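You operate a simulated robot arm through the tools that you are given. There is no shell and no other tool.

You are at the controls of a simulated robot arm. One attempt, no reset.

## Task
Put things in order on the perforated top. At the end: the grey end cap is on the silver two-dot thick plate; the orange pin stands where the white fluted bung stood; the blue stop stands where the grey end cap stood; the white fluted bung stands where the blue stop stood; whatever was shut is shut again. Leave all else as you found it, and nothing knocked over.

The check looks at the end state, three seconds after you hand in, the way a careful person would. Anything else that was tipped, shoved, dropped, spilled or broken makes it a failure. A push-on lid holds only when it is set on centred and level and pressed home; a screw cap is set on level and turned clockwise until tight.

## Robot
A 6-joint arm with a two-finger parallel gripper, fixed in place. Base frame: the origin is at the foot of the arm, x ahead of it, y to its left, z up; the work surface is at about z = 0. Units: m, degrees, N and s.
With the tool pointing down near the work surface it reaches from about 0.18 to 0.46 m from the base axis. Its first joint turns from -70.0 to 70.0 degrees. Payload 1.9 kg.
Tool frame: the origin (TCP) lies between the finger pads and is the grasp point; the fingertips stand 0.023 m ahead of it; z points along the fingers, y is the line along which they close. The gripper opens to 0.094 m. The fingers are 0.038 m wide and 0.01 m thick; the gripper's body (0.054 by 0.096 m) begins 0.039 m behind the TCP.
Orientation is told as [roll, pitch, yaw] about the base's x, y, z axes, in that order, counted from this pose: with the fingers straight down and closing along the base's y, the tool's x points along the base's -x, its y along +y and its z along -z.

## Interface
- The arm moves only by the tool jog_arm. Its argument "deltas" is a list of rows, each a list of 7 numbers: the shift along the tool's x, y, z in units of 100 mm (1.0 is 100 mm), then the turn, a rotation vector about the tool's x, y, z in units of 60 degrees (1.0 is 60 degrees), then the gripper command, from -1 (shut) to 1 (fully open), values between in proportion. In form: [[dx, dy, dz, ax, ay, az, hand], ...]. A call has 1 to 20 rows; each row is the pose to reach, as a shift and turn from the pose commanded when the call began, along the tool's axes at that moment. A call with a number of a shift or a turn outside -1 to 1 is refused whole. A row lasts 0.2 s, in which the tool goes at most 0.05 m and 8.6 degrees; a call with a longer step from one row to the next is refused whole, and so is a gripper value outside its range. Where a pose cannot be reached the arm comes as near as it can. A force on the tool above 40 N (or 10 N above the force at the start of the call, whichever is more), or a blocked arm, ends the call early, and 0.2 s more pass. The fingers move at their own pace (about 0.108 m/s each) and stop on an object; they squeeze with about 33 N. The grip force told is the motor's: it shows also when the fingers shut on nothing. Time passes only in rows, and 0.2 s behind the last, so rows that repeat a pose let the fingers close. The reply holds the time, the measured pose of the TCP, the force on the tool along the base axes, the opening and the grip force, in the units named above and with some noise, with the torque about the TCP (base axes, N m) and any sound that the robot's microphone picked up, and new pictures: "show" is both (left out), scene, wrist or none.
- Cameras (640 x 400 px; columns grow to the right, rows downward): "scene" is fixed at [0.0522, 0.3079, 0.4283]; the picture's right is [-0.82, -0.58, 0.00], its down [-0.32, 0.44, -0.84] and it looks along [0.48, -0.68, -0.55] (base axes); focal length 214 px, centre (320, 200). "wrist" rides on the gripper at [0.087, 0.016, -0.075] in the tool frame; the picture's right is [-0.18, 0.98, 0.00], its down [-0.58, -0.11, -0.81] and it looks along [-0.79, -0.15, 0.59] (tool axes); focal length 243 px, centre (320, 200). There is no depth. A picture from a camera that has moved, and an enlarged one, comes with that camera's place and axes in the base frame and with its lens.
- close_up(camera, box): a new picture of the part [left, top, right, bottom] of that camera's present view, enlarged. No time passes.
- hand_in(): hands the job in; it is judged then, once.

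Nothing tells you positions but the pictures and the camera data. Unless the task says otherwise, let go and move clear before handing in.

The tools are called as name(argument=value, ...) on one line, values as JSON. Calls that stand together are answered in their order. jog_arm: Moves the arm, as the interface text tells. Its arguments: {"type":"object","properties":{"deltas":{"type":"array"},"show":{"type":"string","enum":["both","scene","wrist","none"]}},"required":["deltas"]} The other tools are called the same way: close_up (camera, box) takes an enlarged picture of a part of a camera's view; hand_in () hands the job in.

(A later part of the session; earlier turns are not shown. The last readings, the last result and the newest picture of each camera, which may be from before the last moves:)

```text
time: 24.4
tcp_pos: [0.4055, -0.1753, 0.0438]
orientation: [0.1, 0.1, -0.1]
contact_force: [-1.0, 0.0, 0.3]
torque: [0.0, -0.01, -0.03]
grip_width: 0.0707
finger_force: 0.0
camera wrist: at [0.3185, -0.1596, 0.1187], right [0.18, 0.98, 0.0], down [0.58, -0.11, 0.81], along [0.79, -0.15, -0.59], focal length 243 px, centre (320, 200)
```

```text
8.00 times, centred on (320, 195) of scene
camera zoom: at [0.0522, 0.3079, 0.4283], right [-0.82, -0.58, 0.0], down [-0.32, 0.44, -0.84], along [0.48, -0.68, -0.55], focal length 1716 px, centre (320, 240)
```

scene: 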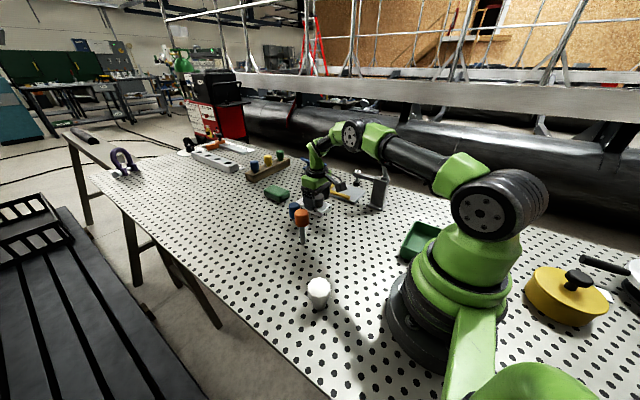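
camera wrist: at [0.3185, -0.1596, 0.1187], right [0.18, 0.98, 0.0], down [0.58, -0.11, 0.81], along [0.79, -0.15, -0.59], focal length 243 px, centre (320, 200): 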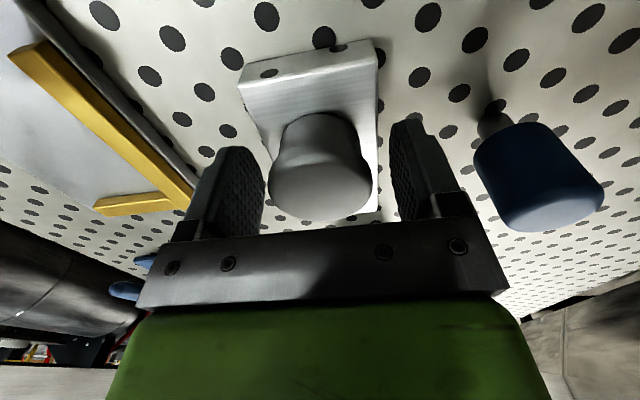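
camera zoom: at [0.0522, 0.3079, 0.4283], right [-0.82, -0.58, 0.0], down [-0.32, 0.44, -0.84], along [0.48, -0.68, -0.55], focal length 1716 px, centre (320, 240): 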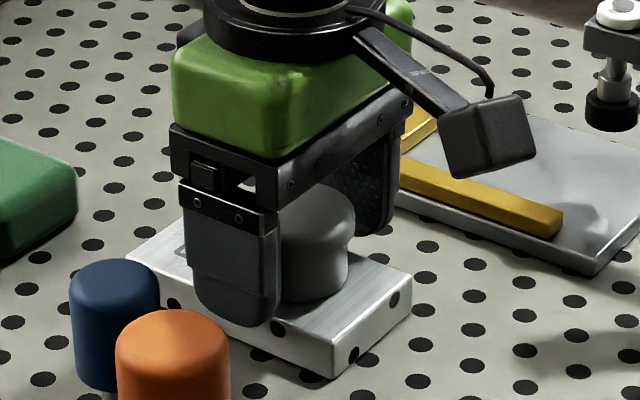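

The cap stands on the two-dot plate. I'm lifting the gripper straight up clear of it.

jog_arm(deltas=[[0, 0, -0.05, 0, 0, 0, 0.5], [0, 0, -0.15, 0, 0, 0, 0.5], [0, 0, -0.3, 0, 0, 0, 0.5], [0, 0, -0.6, 0, 0, 0, 0.5], [0, 0, -0.9, 0, 0, 0, 0.5], [0, 0, -0.9, 0, 0, 0, 0.5]], show="both")

close_up(camera="scene", box=[280, 170, 360, 220])

close_up(camera="wrist", box=[240, 0, 480, 150])

```text
time: 25.8
tcp_pos: [0.4051, -0.176, 0.1376]
orientation: [0.1, -0.1, 0.0]
contact_force: [-0.1, -0.3, 0.2]
torque: [0.0, 0.0, -0.01]
grip_width: 0.0705
finger_force: 0.0
camera wrist: at [0.3177, -0.1599, 0.2107], right [0.18, 0.98, 0.0], down [0.58, -0.11, 0.81], along [0.79, -0.15, -0.59], focal length 243 px, centre (320, 200)
```

scene: 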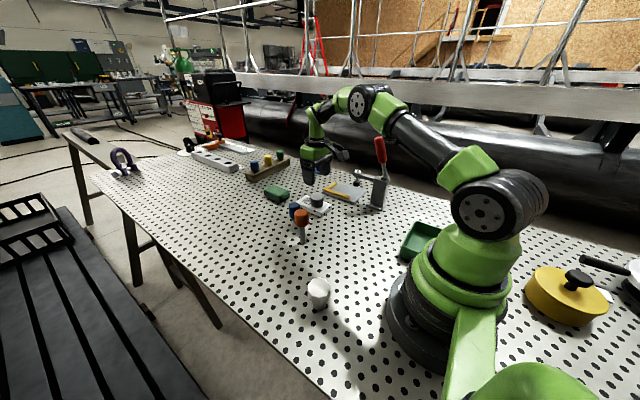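
wrist: 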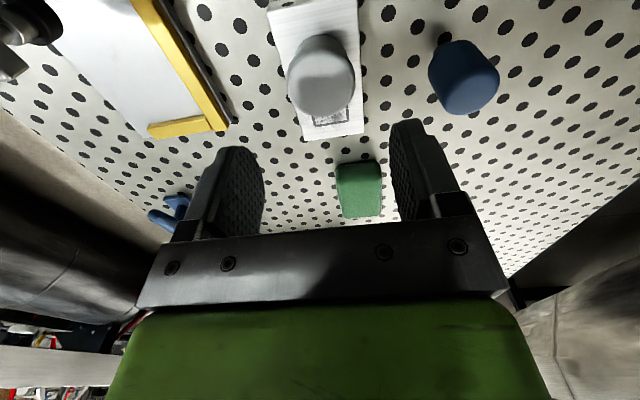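

```text
8.00 times, centred on (320, 195) of scene
camera zoom: at [0.0522, 0.3079, 0.4283], right [-0.82, -0.58, 0.0], down [-0.32, 0.44, -0.84], along [0.48, -0.68, -0.55], focal length 1716 px, centre (320, 240)
```

zoom: 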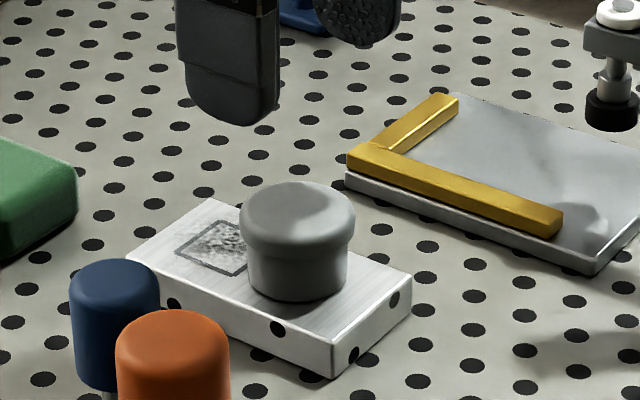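

```text
2.67 times, centred on (360, 75) of wrist
camera zoom: at [0.3177, -0.1599, 0.2107], right [0.18, 0.98, 0.0], down [0.58, -0.11, 0.81], along [0.79, -0.15, -0.59], focal length 647 px, centre (213, 533)
```

zoom: 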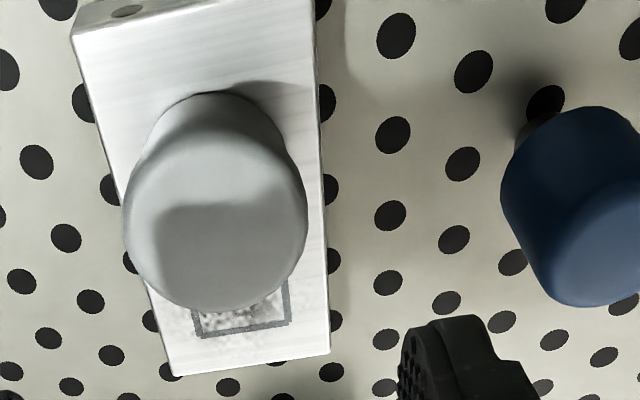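

The cap stands properly on the plate and nothing else moved. Next I'll go above the blue stop, yawed 40° so the camera housing stays away from the tall orange pin.

jog_arm(deltas=[[-0.03, 0.15, 0, 0, 0, -0.12, 0.5], [-0.06, 0.35, 0, 0, 0, -0.25, 0.5], [-0.1, 0.55, 0, 0, 0, -0.38, 0.5], [-0.13, 0.75, 0, 0, 0, -0.5, 0.5], [-0.16, 0.9, 0, 0, 0, -0.6, 0.5], [-0.17, 0.945, 0, 0, 0, -0.667, 0.5], [-0.17, 0.945, 0, 0, 0, -0.667, 0.5]], show="both")

close_up(camera="wrist", box=[200, 0, 440, 150])

```text
time: 27.4
tcp_pos: [0.4217, -0.0802, 0.1354]
orientation: [0.0, 0.0, 40.0]
contact_force: [0.5, -0.8, 0.7]
torque: [-0.03, -0.02, -0.01]
grip_width: 0.0704
finger_force: 0.0
camera wrist: at [0.345, -0.1235, 0.2091], right [-0.49, 0.87, 0.0], down [0.51, 0.29, 0.81], along [0.7, 0.4, -0.59], focal length 243 px, centre (320, 200)
```

scene: 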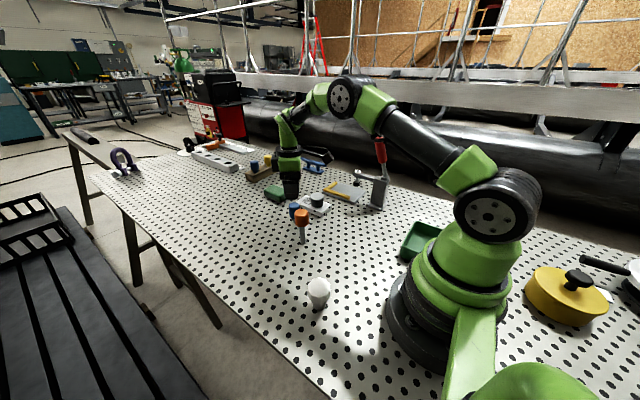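
wrist: 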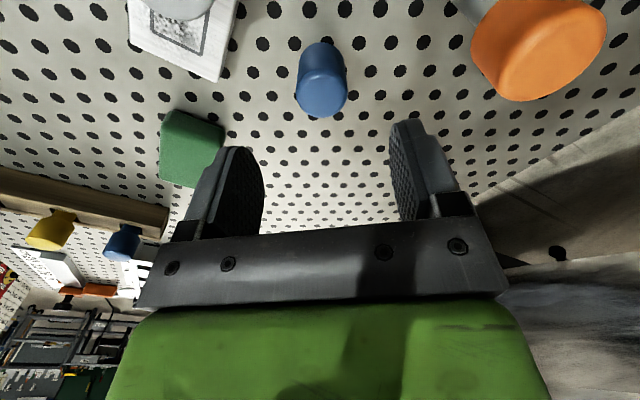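

```text
2.67 times, centred on (320, 75) of wrist
camera zoom: at [0.345, -0.1235, 0.2091], right [-0.49, 0.87, 0.0], down [0.51, 0.29, 0.81], along [0.7, 0.4, -0.59], focal length 647 px, centre (320, 533)
```

zoom: 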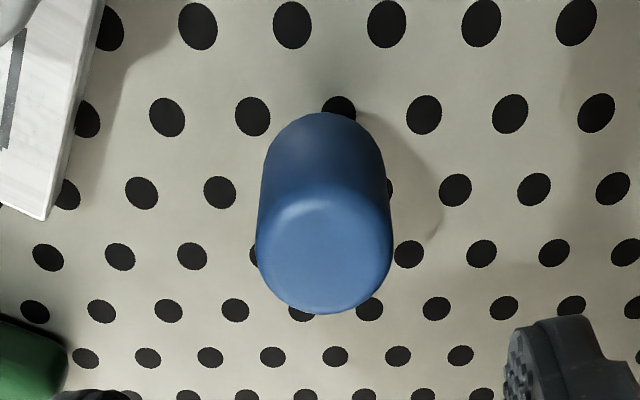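

The blue stop sits centred under the gripper at about (0.421, -0.080), with its head spanning roughly z 0.027–0.065. I'll lower to the middle of the head and grip it.

jog_arm(deltas=[[0, 0, 0.25, 0, 0, 0, 0.5], [0, 0, 0.5, 0, 0, 0, 0.5], [0, 0, 0.7, 0, 0, 0, 0.5], [0, 0, 0.85, 0, 0, 0, 0.5], [0, 0, 0.9, 0, 0, 0, 0.5], [0, 0, 0.9, 0, 0, 0, 0.5]], show="both")

close_up(camera="scene", box=[270, 180, 350, 230])

```text
time: 28.8
tcp_pos: [0.4197, -0.0804, 0.0443]
orientation: [0.0, 0.0, 40.0]
contact_force: [0.1, -0.8, 0.0]
torque: [0.0, 0.01, -0.04]
grip_width: 0.0705
finger_force: 0.0
camera wrist: at [0.3427, -0.1238, 0.1185], right [-0.49, 0.87, 0.0], down [0.51, 0.29, 0.81], along [0.7, 0.4, -0.59], focal length 243 px, centre (320, 200)
```

scene: 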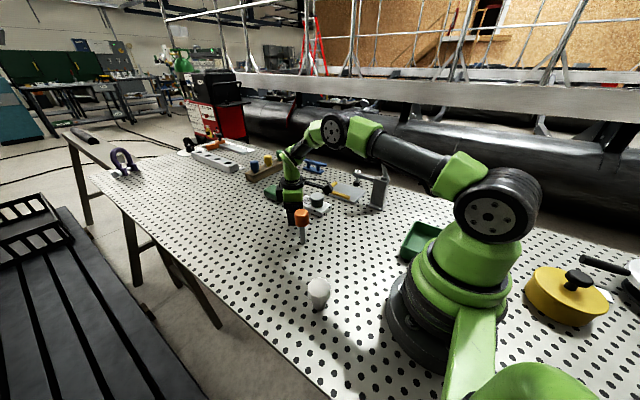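
wrist: 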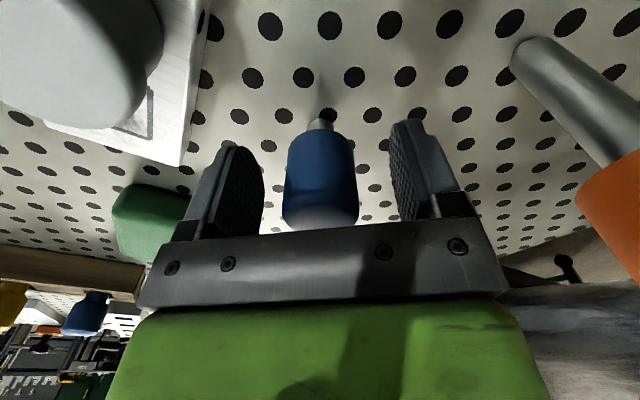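

```text
8.00 times, centred on (310, 205) of scene
camera zoom: at [0.0522, 0.3079, 0.4283], right [-0.82, -0.58, 0.0], down [-0.32, 0.44, -0.84], along [0.48, -0.68, -0.55], focal length 1716 px, centre (400, 160)
```

zoom: 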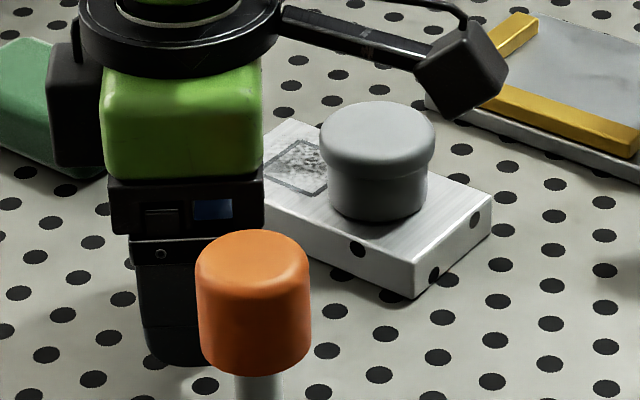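

All clear around the blue stop. A quick zoom on its foot will fix its exact spot, since the bung must go there.

close_up(camera="wrist", box=[260, 80, 388, 160])

```text
5.00 times, centred on (324, 120) of wrist
camera zoom: at [0.3427, -0.1238, 0.1185], right [-0.49, 0.87, 0.0], down [0.51, 0.29, 0.81], along [0.7, 0.4, -0.59], focal length 1213 px, centre (300, 600)
```

zoom: 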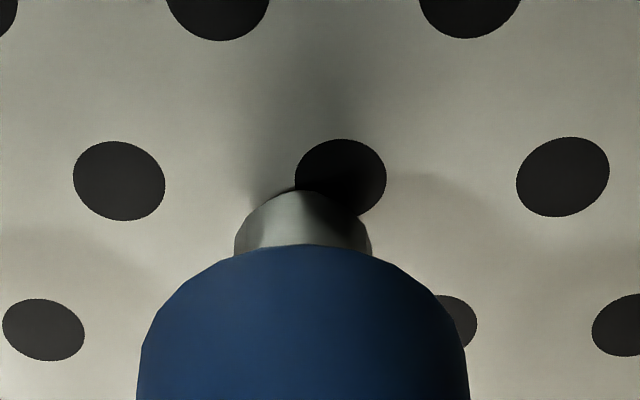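

The blue stop's foot is at about (0.421, -0.079). I'm closing the grip on its head now.

jog_arm(deltas=[[0, 0, 0, 0, 0, 0, 0.1], [0, 0, 0, 0, 0, 0, -0.15], [0, 0, 0, 0, 0, 0, -0.3], [0, 0, 0, 0, 0, 0, -1], [0, 0, 0, 0, 0, 0, -1], [0, 0, 0, 0, 0, 0, -1], [0, 0, -0.01, 0, 0, 0, -1], [0, 0, -0.02, 0, 0, 0, -1], [0, 0, -0.035, 0, 0, 0, -1], [0, 0, -0.05, 0, 0, 0, -1], [0, 0, -0.07, 0, 0, 0, -1]], show="both")

```text
time: 31.2
tcp_pos: [0.4228, -0.0811, 0.0531]
orientation: [-0.1, 0.0, 40.0]
contact_force: [-0.3, -0.5, -0.8]
torque: [0.01, -0.01, -0.01]
grip_width: 0.033
finger_force: 33.3
camera wrist: at [0.3456, -0.1246, 0.1266], right [-0.49, 0.87, 0.0], down [0.52, 0.29, 0.81], along [0.7, 0.4, -0.59], focal length 243 px, centre (320, 200)
```

scene: 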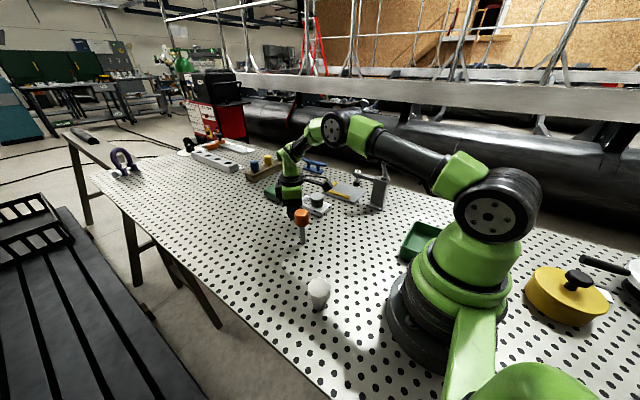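
wrist: 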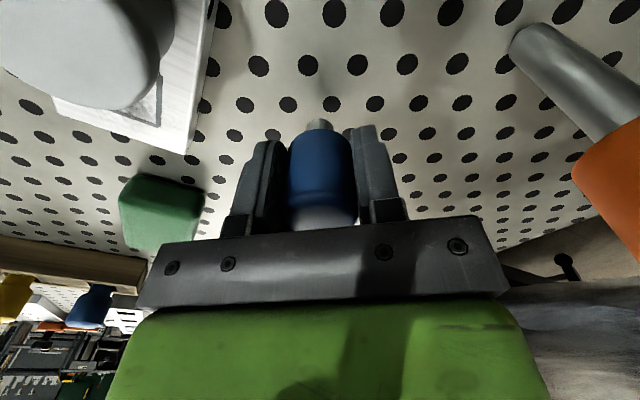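

The blue stop is held and rising. I'll lift it well above everything at a moderate pace.

jog_arm(deltas=[[0, 0, -0.03, 0, 0, 0, -1], [0, 0, -0.08, 0, 0, 0, -1], [0, 0, -0.15, 0, 0, 0, -1], [0, 0, -0.23, 0, 0, 0, -1], [0, 0, -0.32, 0, 0, 0, -1], [0, 0, -0.42, 0, 0, 0, -1], [0, 0, -0.52, 0, 0, 0, -1], [0, 0, -0.62, 0, 0, 0, -1], [0, 0, -0.72, 0, 0, 0, -1], [0, 0, -0.82, 0, 0, 0, -1], [0, 0, -0.9, 0, 0, 0, -1], [0, 0, -0.93, 0, 0, 0, -1]], show="wrist")

```text
time: 33.8
tcp_pos: [0.4226, -0.0804, 0.1447]
orientation: [-0.1, 0.1, 39.9]
contact_force: [-0.3, 0.4, -1.0]
torque: [-0.01, 0.01, -0.05]
grip_width: 0.0327
finger_force: 32.7
camera wrist: at [0.3454, -0.1245, 0.218], right [-0.49, 0.87, 0.0], down [0.52, 0.29, 0.81], along [0.7, 0.4, -0.59], focal length 243 px, centre (320, 200)
```

wrist: 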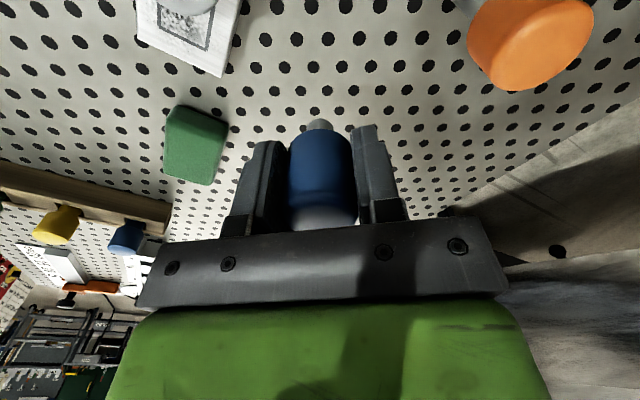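

Still held. Now carrying it toward the cap's old spot while turning the yaw back to zero.

jog_arm(deltas=[[0.03, 0.014, 0, 0, 0, 0.03, -1], [0.11, 0.05, 0, 0, 0, 0.09, -1], [0.21, 0.097, 0, 0, 0, 0.16, -1], [0.32, 0.148, 0, 0, 0, 0.23, -1], [0.43, 0.199, 0, 0, 0, 0.3, -1], [0.54, 0.25, 0, 0, 0, 0.38, -1], [0.65, 0.3, 0, 0, 0, 0.46, -1], [0.76, 0.351, 0, 0, 0, 0.54, -1], [0.86, 0.397, 0, 0, 0, 0.61, -1], [0.92, 0.425, 0, 0, 0, 0.655, -1], [0.937, 0.433, 0, 0, 0, 0.667, -1], [0.937, 0.433, 0, 0, 0, 0.667, -1]], show="wrist")

```text
time: 36.4
tcp_pos: [0.3237, -0.109, 0.1452]
orientation: [0.0, -0.1, 0.1]
contact_force: [-0.3, 0.6, -1.4]
torque: [0.0, 0.01, 0.01]
grip_width: 0.0329
finger_force: 33.0
camera wrist: at [0.2364, -0.0925, 0.2188], right [0.18, 0.98, 0.0], down [0.58, -0.11, 0.81], along [0.79, -0.15, -0.59], focal length 243 px, centre (320, 200)
```

wrist: 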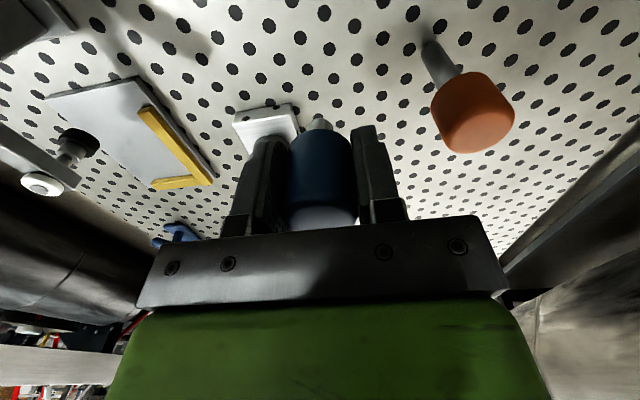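

Continuing to the cap's old spot, then lowering to just above the table.

jog_arm(deltas=[[0.05, -0.015, 0, 0, 0, 0, -1], [0.15, -0.04, 0, 0, 0, 0, -1], [0.25, -0.067, 0, 0, 0, 0, -1], [0.35, -0.094, 0, 0, 0, 0, -1], [0.42, -0.112, 0, 0, 0, 0, -1], [0.432, -0.115, 0.05, 0, 0, 0, -1], [0.432, -0.115, 0.15, 0, 0, 0, -1], [0.432, -0.115, 0.27, 0, 0, 0, -1], [0.432, -0.115, 0.39, 0, 0, 0, -1], [0.432, -0.115, 0.51, 0, 0, 0, -1], [0.432, -0.115, 0.63, 0, 0, 0, -1], [0.432, -0.115, 0.75, 0, 0, 0, -1], [0.432, -0.115, 0.85, 0, 0, 0, -1], [0.432, -0.115, 0.92, 0, 0, 0, -1], [0.432, -0.115, 0.95, 0, 0, 0, -1], [0.432, -0.115, 0.95, 0, 0, 0, -1]], show="both")

close_up(camera="scene", box=[290, 195, 390, 257])

close_up(camera="wrist", box=[240, 50, 400, 150])

```text
time: 39.8
tcp_pos: [0.2799, -0.1192, 0.0503]
orientation: [0.0, -0.1, -0.1]
contact_force: [-0.4, 0.0, -1.9]
torque: [0.03, -0.02, -0.02]
grip_width: 0.0326
finger_force: 32.8
camera wrist: at [0.1931, -0.1041, 0.1243], right [0.18, 0.98, 0.0], down [0.58, -0.11, 0.81], along [0.79, -0.15, -0.59], focal length 243 px, centre (320, 200)
```

scene: 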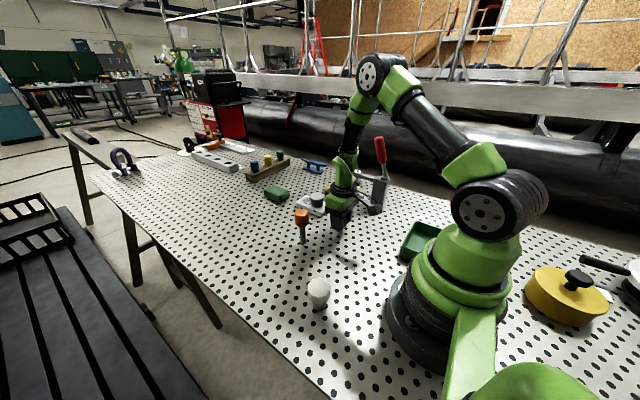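
wrist: 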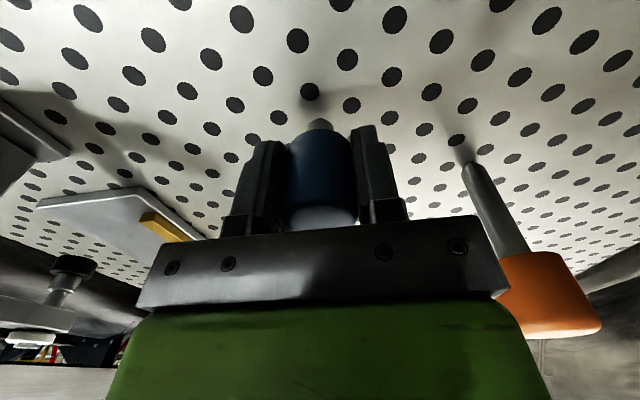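

```text
6.40 times, centred on (340, 226) of scene
camera zoom: at [0.0522, 0.3079, 0.4283], right [-0.82, -0.58, 0.0], down [-0.32, 0.44, -0.84], along [0.48, -0.68, -0.55], focal length 1373 px, centre (192, 34)
```

zoom: 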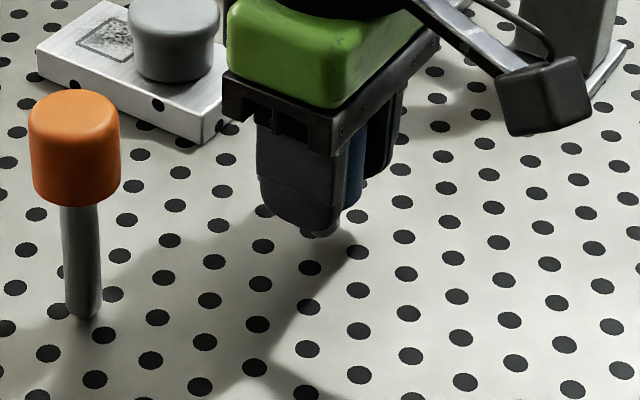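

```text
4.00 times, centred on (320, 100) of wrist
camera zoom: at [0.1931, -0.1041, 0.1243], right [0.18, 0.98, 0.0], down [0.58, -0.11, 0.81], along [0.79, -0.15, -0.59], focal length 970 px, centre (320, 600)
```

zoom: 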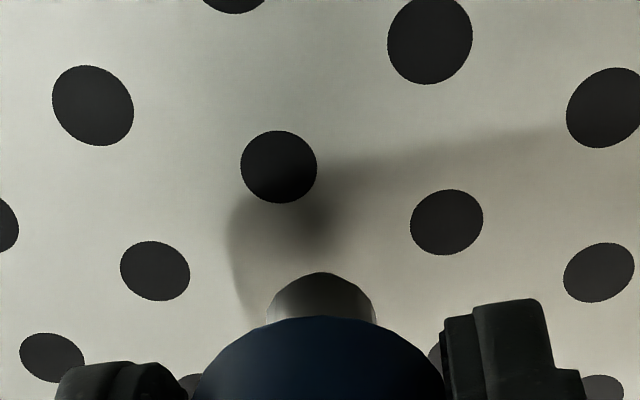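

Position matches the cap's old spot, with the foot about 5 mm above the table. I'm lowering gently to touch.

jog_arm(deltas=[[0, 0, 0.015, 0, 0, 0, -1], [0, 0, 0.03, 0, 0, 0, -1], [0, 0, 0.04, 0, 0, 0, -1], [0, 0, 0.047, 0, 0, 0, -1], [0, 0, 0.047, 0, 0, 0, -1]], show="none")

```text
time: 41.0
tcp_pos: [0.279, -0.1191, 0.0449]
orientation: [0.1, 0.0, -0.1]
contact_force: [0.5, -0.6, -0.8]
torque: [0.03, 0.01, 0.04]
grip_width: 0.0329
finger_force: 32.9
```

jog_arm(deltas=[[0, 0, 0.005, 0, 0, 0, -1], [0, 0, 0.01, 0, 0, 0, -1], [0, 0, 0.01, 0, 0, 0, -1]], show="none")

```text
time: 41.8
tcp_pos: [0.2803, -0.1197, 0.044]
orientation: [-0.1, -0.1, 0.0]
contact_force: [-8.1, -3.3, 25.0]
torque: [-0.08, 0.32, -0.04]
grip_width: 0.0329
finger_force: 33.1
```

Contact felt. I'll back off a fraction to unload, then release.

jog_arm(deltas=[[0, 0, -0.004, 0, 0, 0, -1], [0, 0, -0.008, 0, 0, 0, -1], [0, 0, -0.008, 0, 0, 0, -1]], show="none")

```text
time: 42.6
tcp_pos: [0.2799, -0.1196, 0.0448]
orientation: [0.1, 0.1, 0.0]
contact_force: [-0.5, -0.1, -0.9]
torque: [0.01, -0.01, -0.01]
grip_width: 0.0328
finger_force: 32.7
```

jog_arm(deltas=[[0, 0, 0.003, 0, 0, 0, -1], [0, 0, 0.003, 0, 0, 0, -0.2], [0, 0, 0.003, 0, 0, 0, -0.1], [0, 0, 0.003, 0, 0, 0, 0.1], [0, 0, 0.003, 0, 0, 0, 0.3], [0, 0, 0.003, 0, 0, 0, 0.3]], show="wrist")

close_up(camera="scene", box=[290, 195, 390, 257])

```text
time: 44.0
tcp_pos: [0.2794, -0.1189, 0.0452]
orientation: [0.0, 0.1, 0.0]
contact_force: [-0.3, -0.3, 0.0]
torque: [0.0, 0.03, 0.01]
grip_width: 0.0614
finger_force: 0.1
camera wrist: at [0.1936, -0.1032, 0.1182], right [0.18, 0.98, 0.0], down [0.58, -0.11, 0.81], along [0.79, -0.15, -0.59], focal length 243 px, centre (320, 200)
```

wrist: 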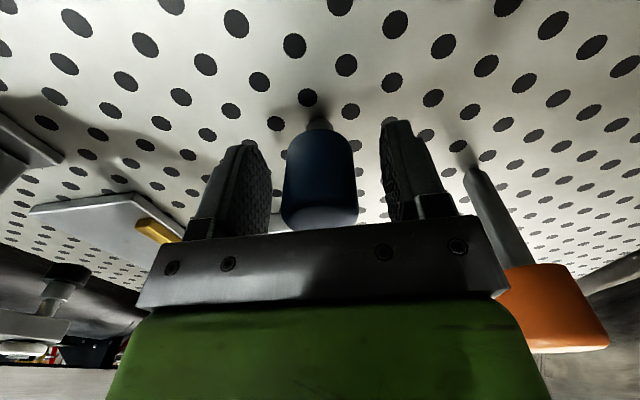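

```text
6.40 times, centred on (340, 226) of scene
camera zoom: at [0.0522, 0.3079, 0.4283], right [-0.82, -0.58, 0.0], down [-0.32, 0.44, -0.84], along [0.48, -0.68, -0.55], focal length 1373 px, centre (192, 34)
```

zoom: 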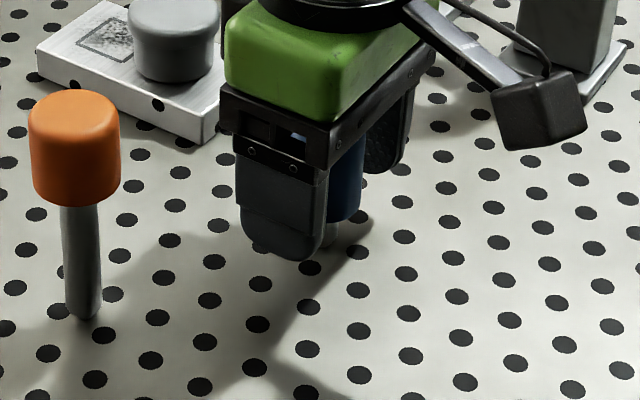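

The blue stop stands on its own. Now raising the gripper straight up off it.

jog_arm(deltas=[[0, 0, -0.06, 0, 0, 0, 0.3], [0, 0, -0.18, 0, 0, 0, 0.3], [0, 0, -0.35, 0, 0, 0, 0.3], [0, 0, -0.6, 0, 0, 0, 0.3], [0, 0, -0.85, 0, 0, 0, 0.3], [0, 0, -1.0, 0, 0, 0, 0.3], [0, 0, -1.0, 0, 0, 0, 0.3]], show="both")

close_up(camera="scene", box=[270, 180, 390, 255])

close_up(camera="wrist", box=[240, 0, 400, 100])

```text
time: 45.6
tcp_pos: [0.2785, -0.1192, 0.1453]
orientation: [0.0, 0.0, -0.1]
contact_force: [-0.5, 0.1, -0.4]
torque: [0.0, -0.02, 0.01]
grip_width: 0.0614
finger_force: 0.0
camera wrist: at [0.1922, -0.1038, 0.2189], right [0.18, 0.98, 0.0], down [0.58, -0.11, 0.81], along [0.79, -0.15, -0.59], focal length 243 px, centre (320, 200)
```

scene: 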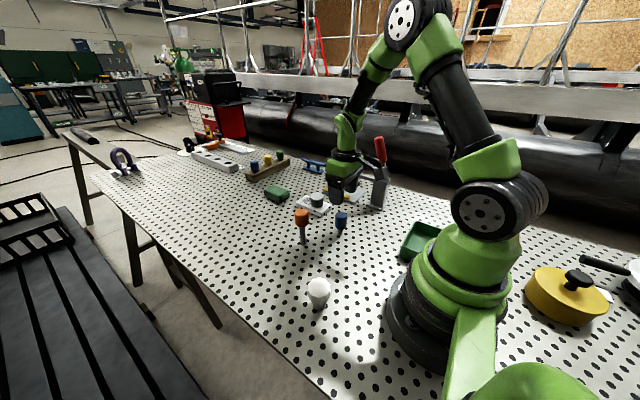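
wrist: 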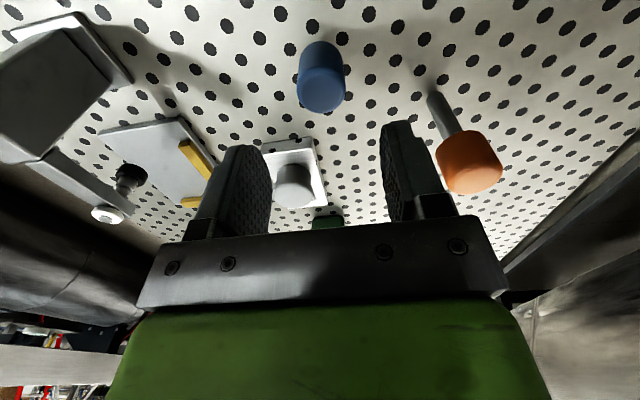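

```text
5.33 times, centred on (330, 218) of scene
camera zoom: at [0.0522, 0.3079, 0.4283], right [-0.82, -0.58, 0.0], down [-0.32, 0.44, -0.84], along [0.48, -0.68, -0.55], focal length 1144 px, centre (267, 107)
```

zoom: 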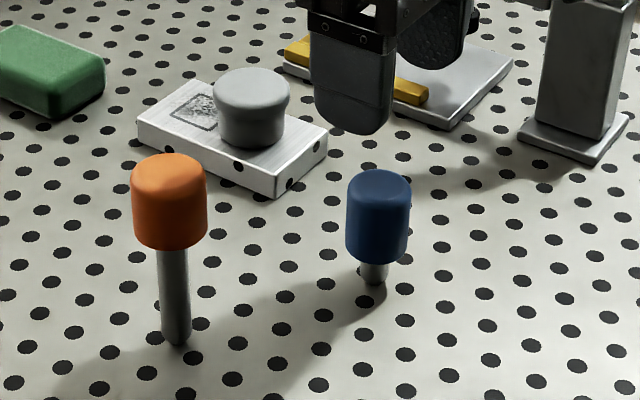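

```text
4.00 times, centred on (320, 50) of wrist
camera zoom: at [0.1922, -0.1038, 0.2189], right [0.18, 0.98, 0.0], down [0.58, -0.11, 0.81], along [0.79, -0.15, -0.59], focal length 970 px, centre (320, 800)
```

zoom: 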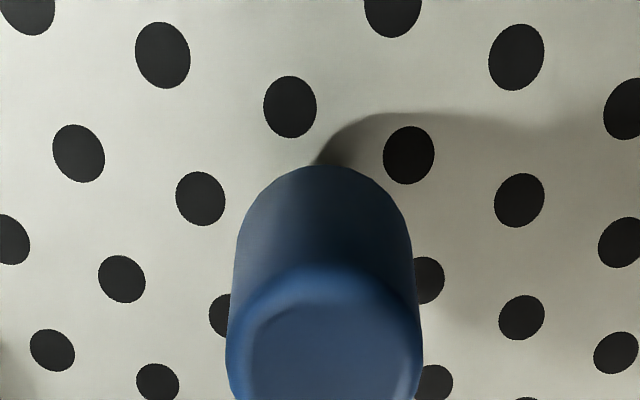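

The blue stop stands where the cap was; hole landmarks agree to about a millimetre. Next is the white bung: moving over to it at a safe height.

jog_arm(deltas=[[0.05, 0.2, -0.1, 0, 0, 0, 0.3], [0.12, 0.5, -0.3, 0, 0, 0, 0.3], [0.2, 0.75, -0.3, 0, 0, 0, 0.3], [0.26, 1.0, -0.3, 0, 0, 0, 0.3]], show="none")

jog_arm(deltas=[[0.1, 0.3, 0, 0, 0, 0, 0.6], [0.2, 0.6, 0, 0, 0, 0, 1], [0.35, 0.85, 0, 0, 0, 0, 1], [0.5, 1.0, 0, 0, 0, 0, 1], [0.5, 1.0, 0, 0, 0, 0, 1]], show="both")

```text
time: 46.6
tcp_pos: [0.2531, -0.0192, 0.1747]
orientation: [0.0, -0.2, 0.0]
contact_force: [0.0, -0.4, 0.0]
torque: [-0.03, -0.01, -0.01]
grip_width: 0.061
finger_force: 0.1
```

```text
time: 47.8
tcp_pos: [0.2027, 0.0798, 0.1766]
orientation: [0.0, 0.1, 0.0]
contact_force: [0.2, -0.4, 0.8]
torque: [0.02, 0.0, -0.01]
grip_width: 0.0939
finger_force: 0.1
camera wrist: at [0.1156, 0.0962, 0.25], right [0.18, 0.98, 0.0], down [0.58, -0.11, 0.81], along [0.79, -0.15, -0.59], focal length 243 px, centre (320, 200)
```

scene: 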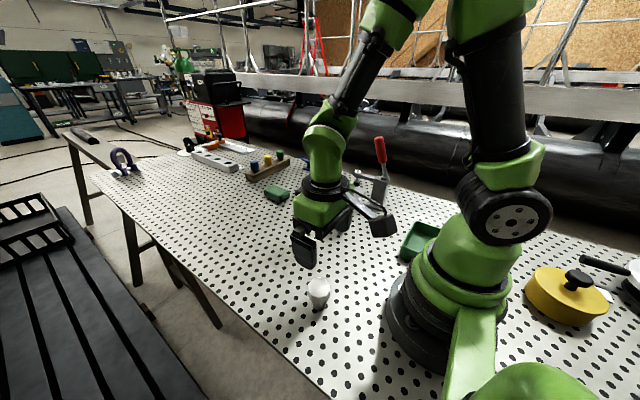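
wrist: 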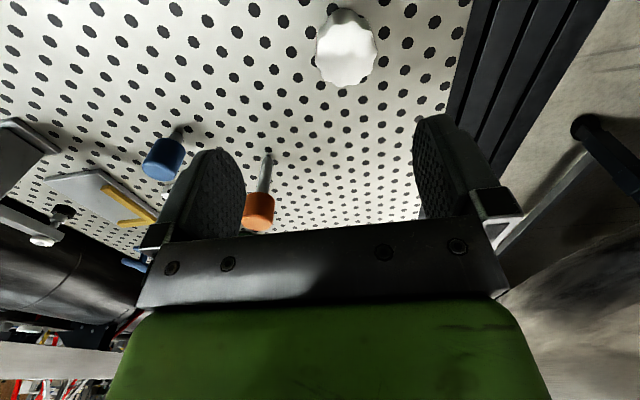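

I can see the bung clearly. Zooming to measure it.

close_up(camera="wrist", box=[280, 0, 408, 90])

close_up(camera="scene", box=[285, 260, 365, 320])

```text
4.44 times, centred on (344, 45) of wrist
camera zoom: at [0.1156, 0.0962, 0.25], right [0.18, 0.98, 0.0], down [0.58, -0.11, 0.81], along [0.79, -0.15, -0.59], focal length 1078 px, centre (213, 889)
```

zoom: 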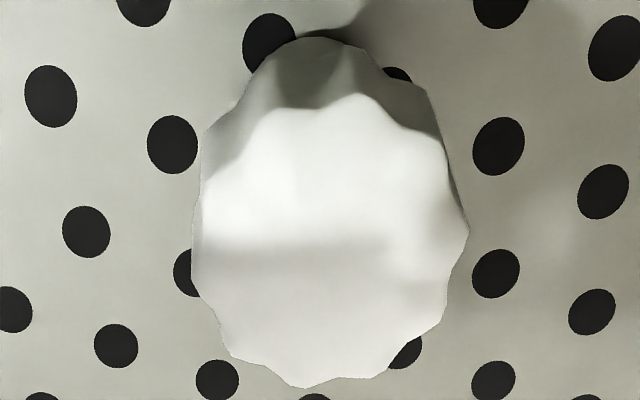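

```text
6.67 times, centred on (325, 290) of scene
camera zoom: at [0.0522, 0.3079, 0.4283], right [-0.82, -0.58, 0.0], down [-0.32, 0.44, -0.84], along [0.48, -0.68, -0.55], focal length 1430 px, centre (287, -400)
```

zoom: 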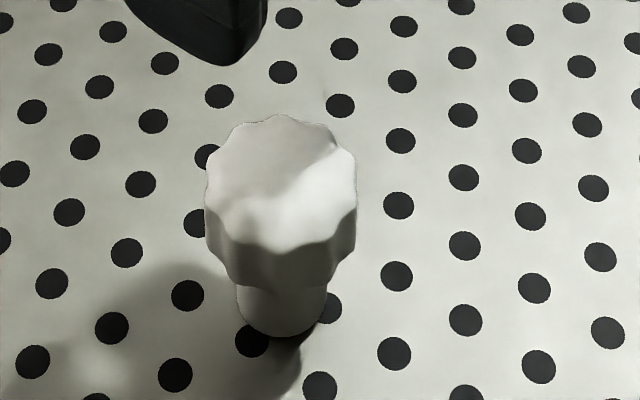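

The bung's centre is at about (0.201, 0.100), 62 mm tall with a head about 44 mm across. Moving directly above it and lower for a second measurement.

jog_arm(deltas=[[0.01, 0.1, 0.1, 0, 0, 0, 1], [0.027, 0.197, 0.3, 0, 0, 0, 1], [0.027, 0.197, 0.5, 0, 0, 0, 1], [0.027, 0.197, 0.5, 0, 0, 0, 1]], show="both")

close_up(camera="wrist", box=[240, 0, 400, 100])

close_up(camera="scene", box=[265, 230, 365, 320])

```text
time: 48.8
tcp_pos: [0.202, 0.0996, 0.1245]
orientation: [0.0, 0.1, 0.0]
contact_force: [0.2, -0.5, 0.0]
torque: [-0.01, 0.01, 0.01]
grip_width: 0.0939
finger_force: 0.0
camera wrist: at [0.1152, 0.1164, 0.1987], right [0.18, 0.98, 0.0], down [0.58, -0.11, 0.81], along [0.79, -0.15, -0.59], focal length 243 px, centre (320, 200)
```

scene: 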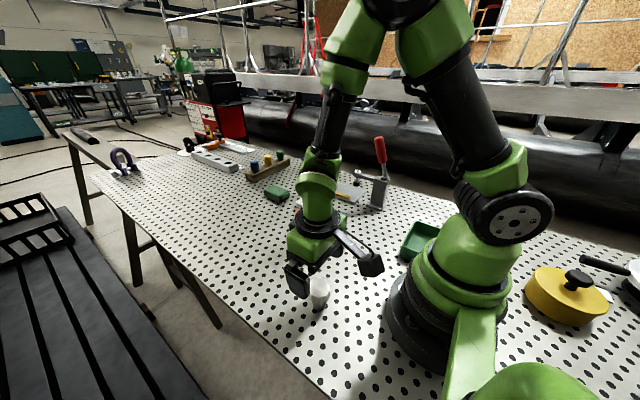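
wrist: 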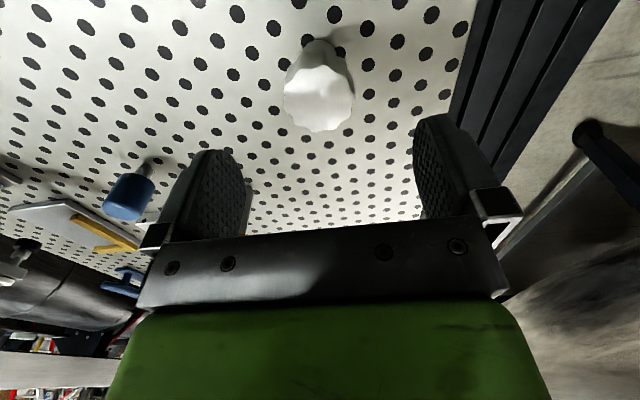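

```text
4.00 times, centred on (320, 50) of wrist
camera zoom: at [0.1152, 0.1164, 0.1987], right [0.18, 0.98, 0.0], down [0.58, -0.11, 0.81], along [0.79, -0.15, -0.59], focal length 970 px, centre (320, 800)
```

zoom: 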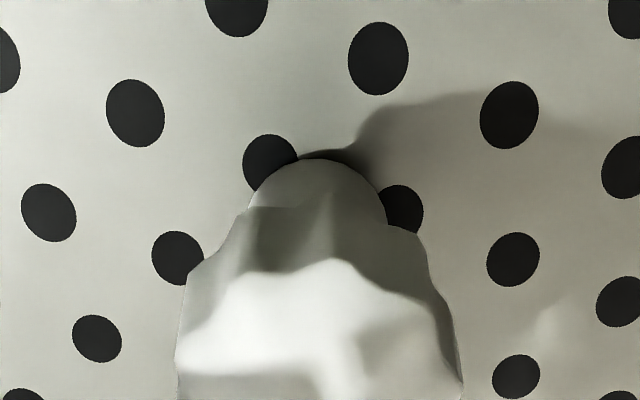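

```text
4.44 times, centred on (315, 275) of scene
camera zoom: at [0.0522, 0.3079, 0.4283], right [-0.82, -0.58, 0.0], down [-0.32, 0.44, -0.84], along [0.48, -0.68, -0.55], focal length 953 px, centre (342, -133)
```

zoom: 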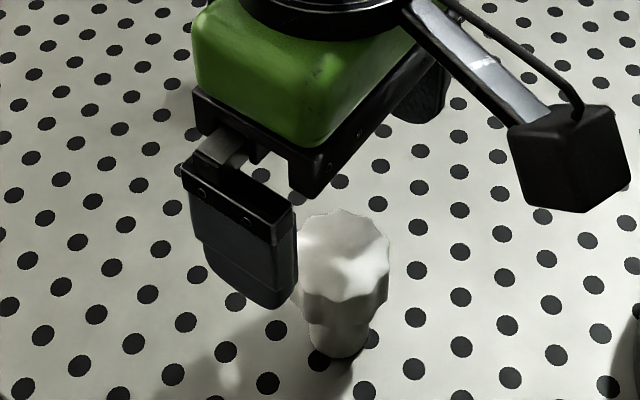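

The bung's foot is at (0.2005, 0.1003), right under the tool. Descending around its head and gripping.

jog_arm(deltas=[[0, 0, 0.2, 0, 0, 0, 1], [0, 0, 0.4, 0, 0, 0, 1], [0, 0, 0.6, 0, 0, 0, 1], [0, 0, 0.72, 0, 0, 0, 1], [0, 0, 0.79, 0, 0, 0, 1], [0, 0, 0.79, 0, 0, 0, 1]], show="both")

close_up(camera="scene", box=[265, 230, 365, 320])

close_up(camera="wrist", box=[240, 80, 400, 240])

```text
time: 50.2
tcp_pos: [0.2013, 0.1007, 0.0458]
orientation: [0.1, 0.0, 0.0]
contact_force: [0.2, 0.7, -1.4]
torque: [0.01, 0.02, -0.02]
grip_width: 0.0941
finger_force: 0.1
camera wrist: at [0.1137, 0.1168, 0.1189], right [0.18, 0.98, 0.0], down [0.58, -0.11, 0.81], along [0.79, -0.15, -0.59], focal length 243 px, centre (320, 200)
```

scene: 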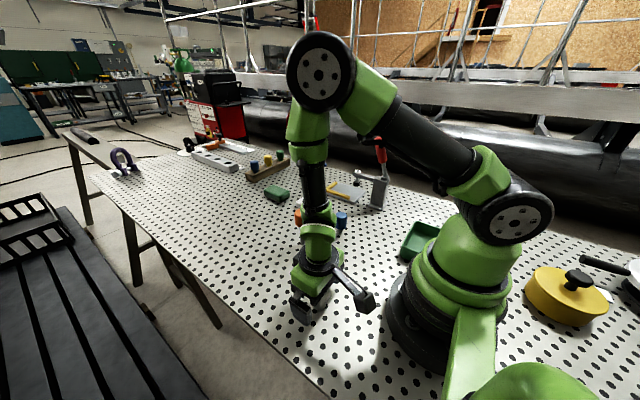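
wrist: 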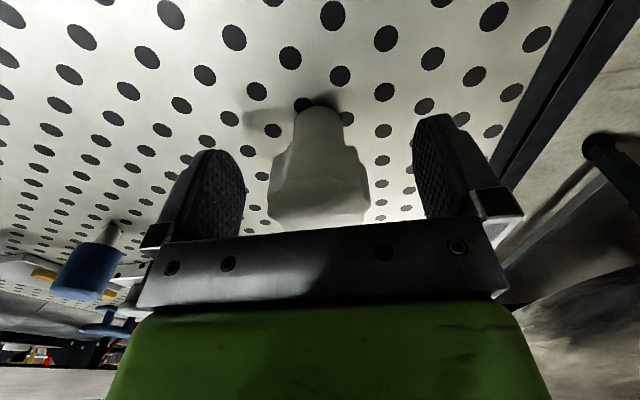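

```text
4.44 times, centred on (315, 275) of scene
camera zoom: at [0.0522, 0.3079, 0.4283], right [-0.82, -0.58, 0.0], down [-0.32, 0.44, -0.84], along [0.48, -0.68, -0.55], focal length 953 px, centre (342, -133)
```

zoom: 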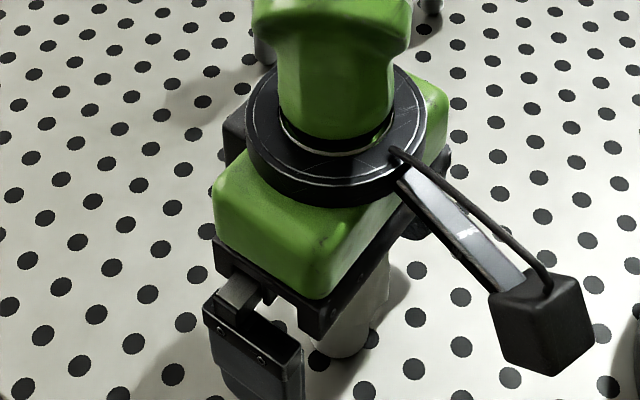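

```text
2.50 times, centred on (320, 160) of wrist
camera zoom: at [0.1137, 0.1168, 0.1189], right [0.18, 0.98, 0.0], down [0.58, -0.11, 0.81], along [0.79, -0.15, -0.59], focal length 606 px, centre (320, 300)
```

zoom: 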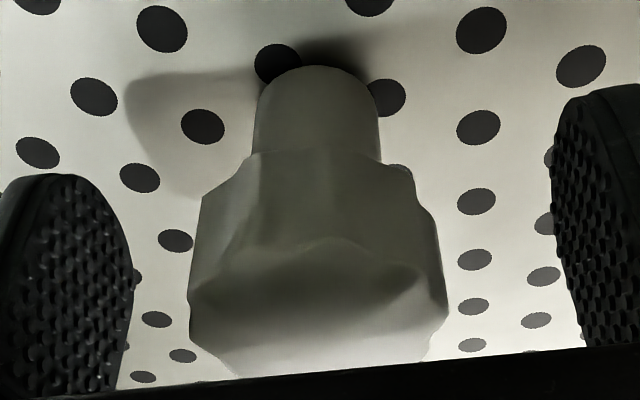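

The bung is centred between the pads. I'll go 3 mm deeper, close gently, and test with a slow lift.

jog_arm(deltas=[[0, 0, 0.03, 0, 0, 0, 0.6], [0, 0, 0.03, 0, 0, 0, 0.2], [0, 0, 0.03, 0, 0, 0, 0.0], [0, 0, 0.03, 0, 0, 0, -0.15], [0, 0, 0.03, 0, 0, 0, -1], [0, 0, 0.03, 0, 0, 0, -1], [0, 0, 0.03, 0, 0, 0, -1], [0, 0, 0.03, 0, 0, 0, -1]], show="wrist")

close_up(camera="wrist", box=[220, 80, 420, 240])

```text
time: 52.0
tcp_pos: [0.2016, 0.1018, 0.0415]
orientation: [0.0, 0.0, 0.1]
contact_force: [-1.0, -1.0, 0.2]
torque: [0.04, 0.0, 0.01]
grip_width: 0.0427
finger_force: 33.2
camera wrist: at [0.1144, 0.1165, 0.116], right [0.18, 0.98, 0.0], down [0.58, -0.11, 0.81], along [0.79, -0.15, -0.59], focal length 243 px, centre (320, 200)
```

wrist: 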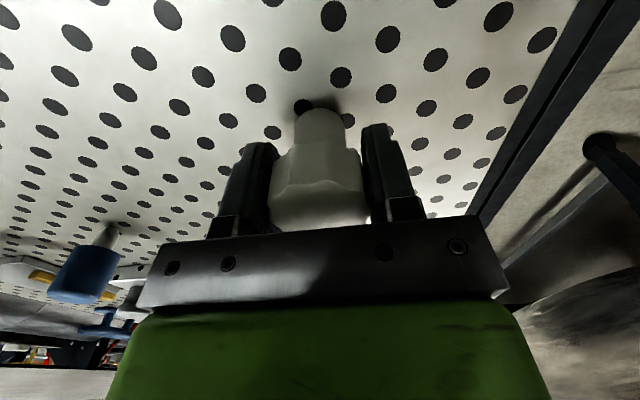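

```text
2.50 times, centred on (320, 160) of wrist
camera zoom: at [0.1144, 0.1165, 0.116], right [0.18, 0.98, 0.0], down [0.58, -0.11, 0.81], along [0.79, -0.15, -0.59], focal length 606 px, centre (320, 300)
```

zoom: 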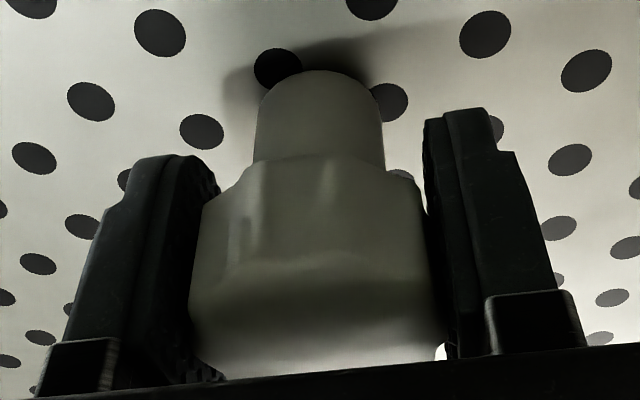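

Gripped at 42.7 mm. Now a slow test lift.

jog_arm(deltas=[[0, 0, -0.01, 0, 0, 0, -1], [0, 0, -0.02, 0, 0, 0, -1], [0, 0, -0.03, 0, 0, 0, -1], [0, 0, -0.045, 0, 0, 0, -1], [0, 0, -0.06, 0, 0, 0, -1], [0, 0, -0.08, 0, 0, 0, -1], [0, 0, -0.1, 0, 0, 0, -1]], show="wrist")

close_up(camera="wrist", box=[220, 80, 420, 240])

```text
time: 53.6
tcp_pos: [0.1995, 0.0992, 0.0544]
orientation: [0.0, 0.0, 0.1]
contact_force: [0.1, 0.0, -0.7]
torque: [-0.01, 0.03, 0.0]
grip_width: 0.0426
finger_force: 32.9
camera wrist: at [0.1146, 0.1155, 0.1273], right [0.18, 0.98, 0.0], down [0.58, -0.11, 0.81], along [0.79, -0.15, -0.59], focal length 243 px, centre (320, 200)
```

wrist: 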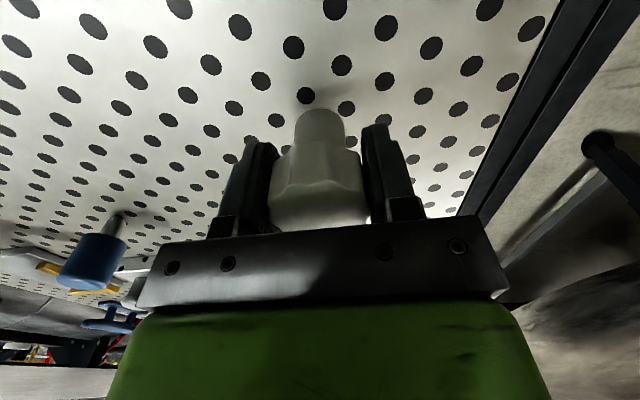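

```text
2.50 times, centred on (320, 160) of wrist
camera zoom: at [0.1146, 0.1155, 0.1273], right [0.18, 0.98, 0.0], down [0.58, -0.11, 0.81], along [0.79, -0.15, -0.59], focal length 606 px, centre (320, 300)
```

zoom: 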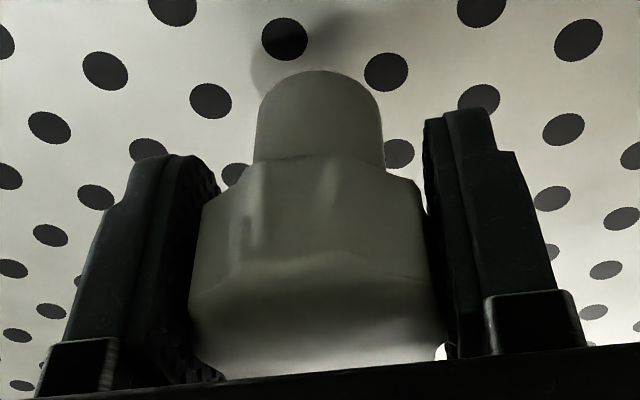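

The bung holds steady in the fingers. I'm lifting it high, because the direct path crosses over the tall orange pin.

jog_arm(deltas=[[0, 0, -0.03, 0, 0, 0, -1], [0, 0, -0.08, 0, 0, 0, -1], [0, 0, -0.15, 0, 0, 0, -1], [0, 0, -0.24, 0, 0, 0, -1], [0, 0, -0.34, 0, 0, 0, -1], [0, 0, -0.45, 0, 0, 0, -1], [0, 0, -0.56, 0, 0, 0, -1], [0, 0, -0.67, 0, 0, 0, -1], [0, 0, -0.78, 0, 0, 0, -1], [0, 0, -0.88, 0, 0, 0, -1], [0, 0, -0.96, 0, 0, 0, -1], [0, 0, -1.0, 0, 0, 0, -1]], show="wrist")

```text
time: 56.2
tcp_pos: [0.1996, 0.0998, 0.154]
orientation: [0.0, 0.0, -0.1]
contact_force: [0.1, 0.6, -0.8]
torque: [0.0, 0.01, -0.02]
grip_width: 0.0426
finger_force: 33.3
camera wrist: at [0.1129, 0.117, 0.2278], right [0.18, 0.98, 0.0], down [0.58, -0.11, 0.81], along [0.79, -0.15, -0.59], focal length 243 px, centre (320, 200)
```

wrist: 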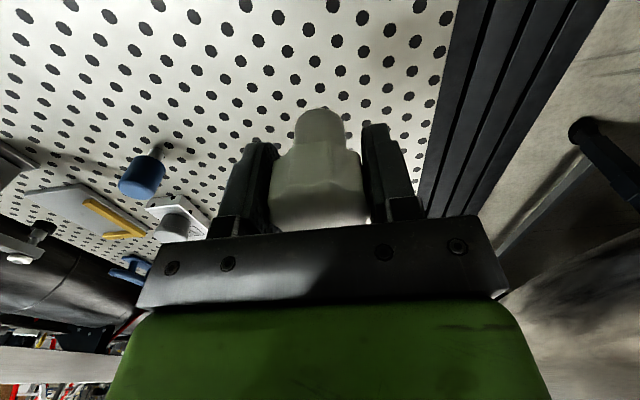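

Still secure. Going up another 5 cm and starting across.

jog_arm(deltas=[[0, 0, -0.05, 0, 0, 0, -1], [0, 0, -0.15, 0, 0, 0, -1], [0, 0, -0.25, 0, 0, 0, -1], [0, 0, -0.35, 0, 0, 0, -1], [0, 0, -0.45, 0, 0, 0, -1], [-0.04, -0.03, -0.5, 0, 0, 0, -1], [-0.14, -0.11, -0.5, 0, 0, 0, -1], [-0.26, -0.21, -0.5, 0, 0, 0, -1], [-0.38, -0.31, -0.5, 0, 0, 0, -1], [-0.5, -0.41, -0.5, 0, 0, 0, -1], [-0.62, -0.51, -0.5, 0, 0, 0, -1], [-0.74, -0.61, -0.5, 0, 0, 0, -1], [-0.86, -0.71, -0.5, 0, 0, 0, -1], [-0.95, -0.78, -0.5, 0, 0, 0, -1], [-1.0, -0.82, -0.5, 0, 0, 0, -1], [-1.0, -0.82, -0.5, 0, 0, 0, -1]], show="both")

```text
time: 59.6
tcp_pos: [0.3011, 0.0185, 0.2032]
orientation: [0.0, 0.0, -0.1]
contact_force: [0.2, 0.1, -1.2]
torque: [-0.02, 0.01, 0.0]
grip_width: 0.0427
finger_force: 32.5
camera wrist: at [0.215, 0.0348, 0.2769], right [0.18, 0.98, 0.0], down [0.58, -0.11, 0.81], along [0.79, -0.15, -0.59], focal length 243 px, centre (320, 200)
```

scene: 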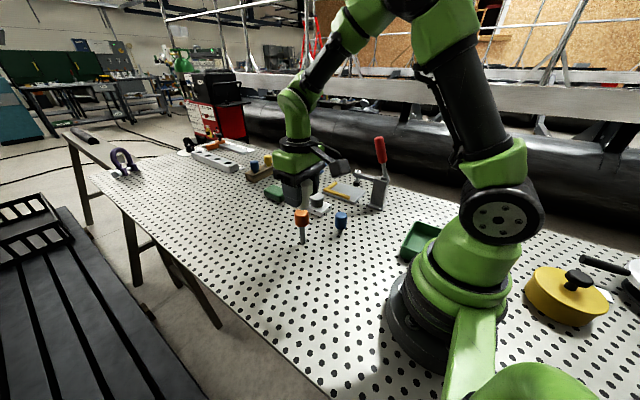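
wrist: 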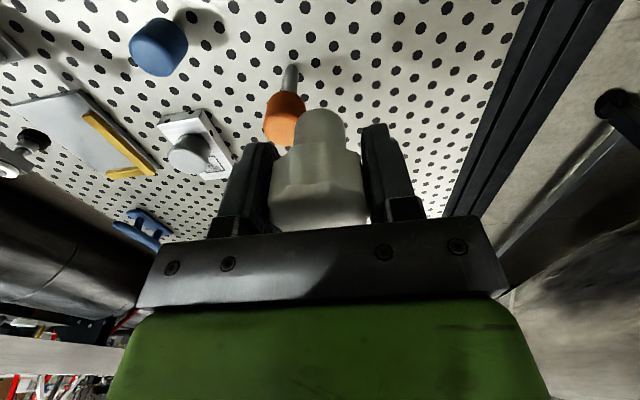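

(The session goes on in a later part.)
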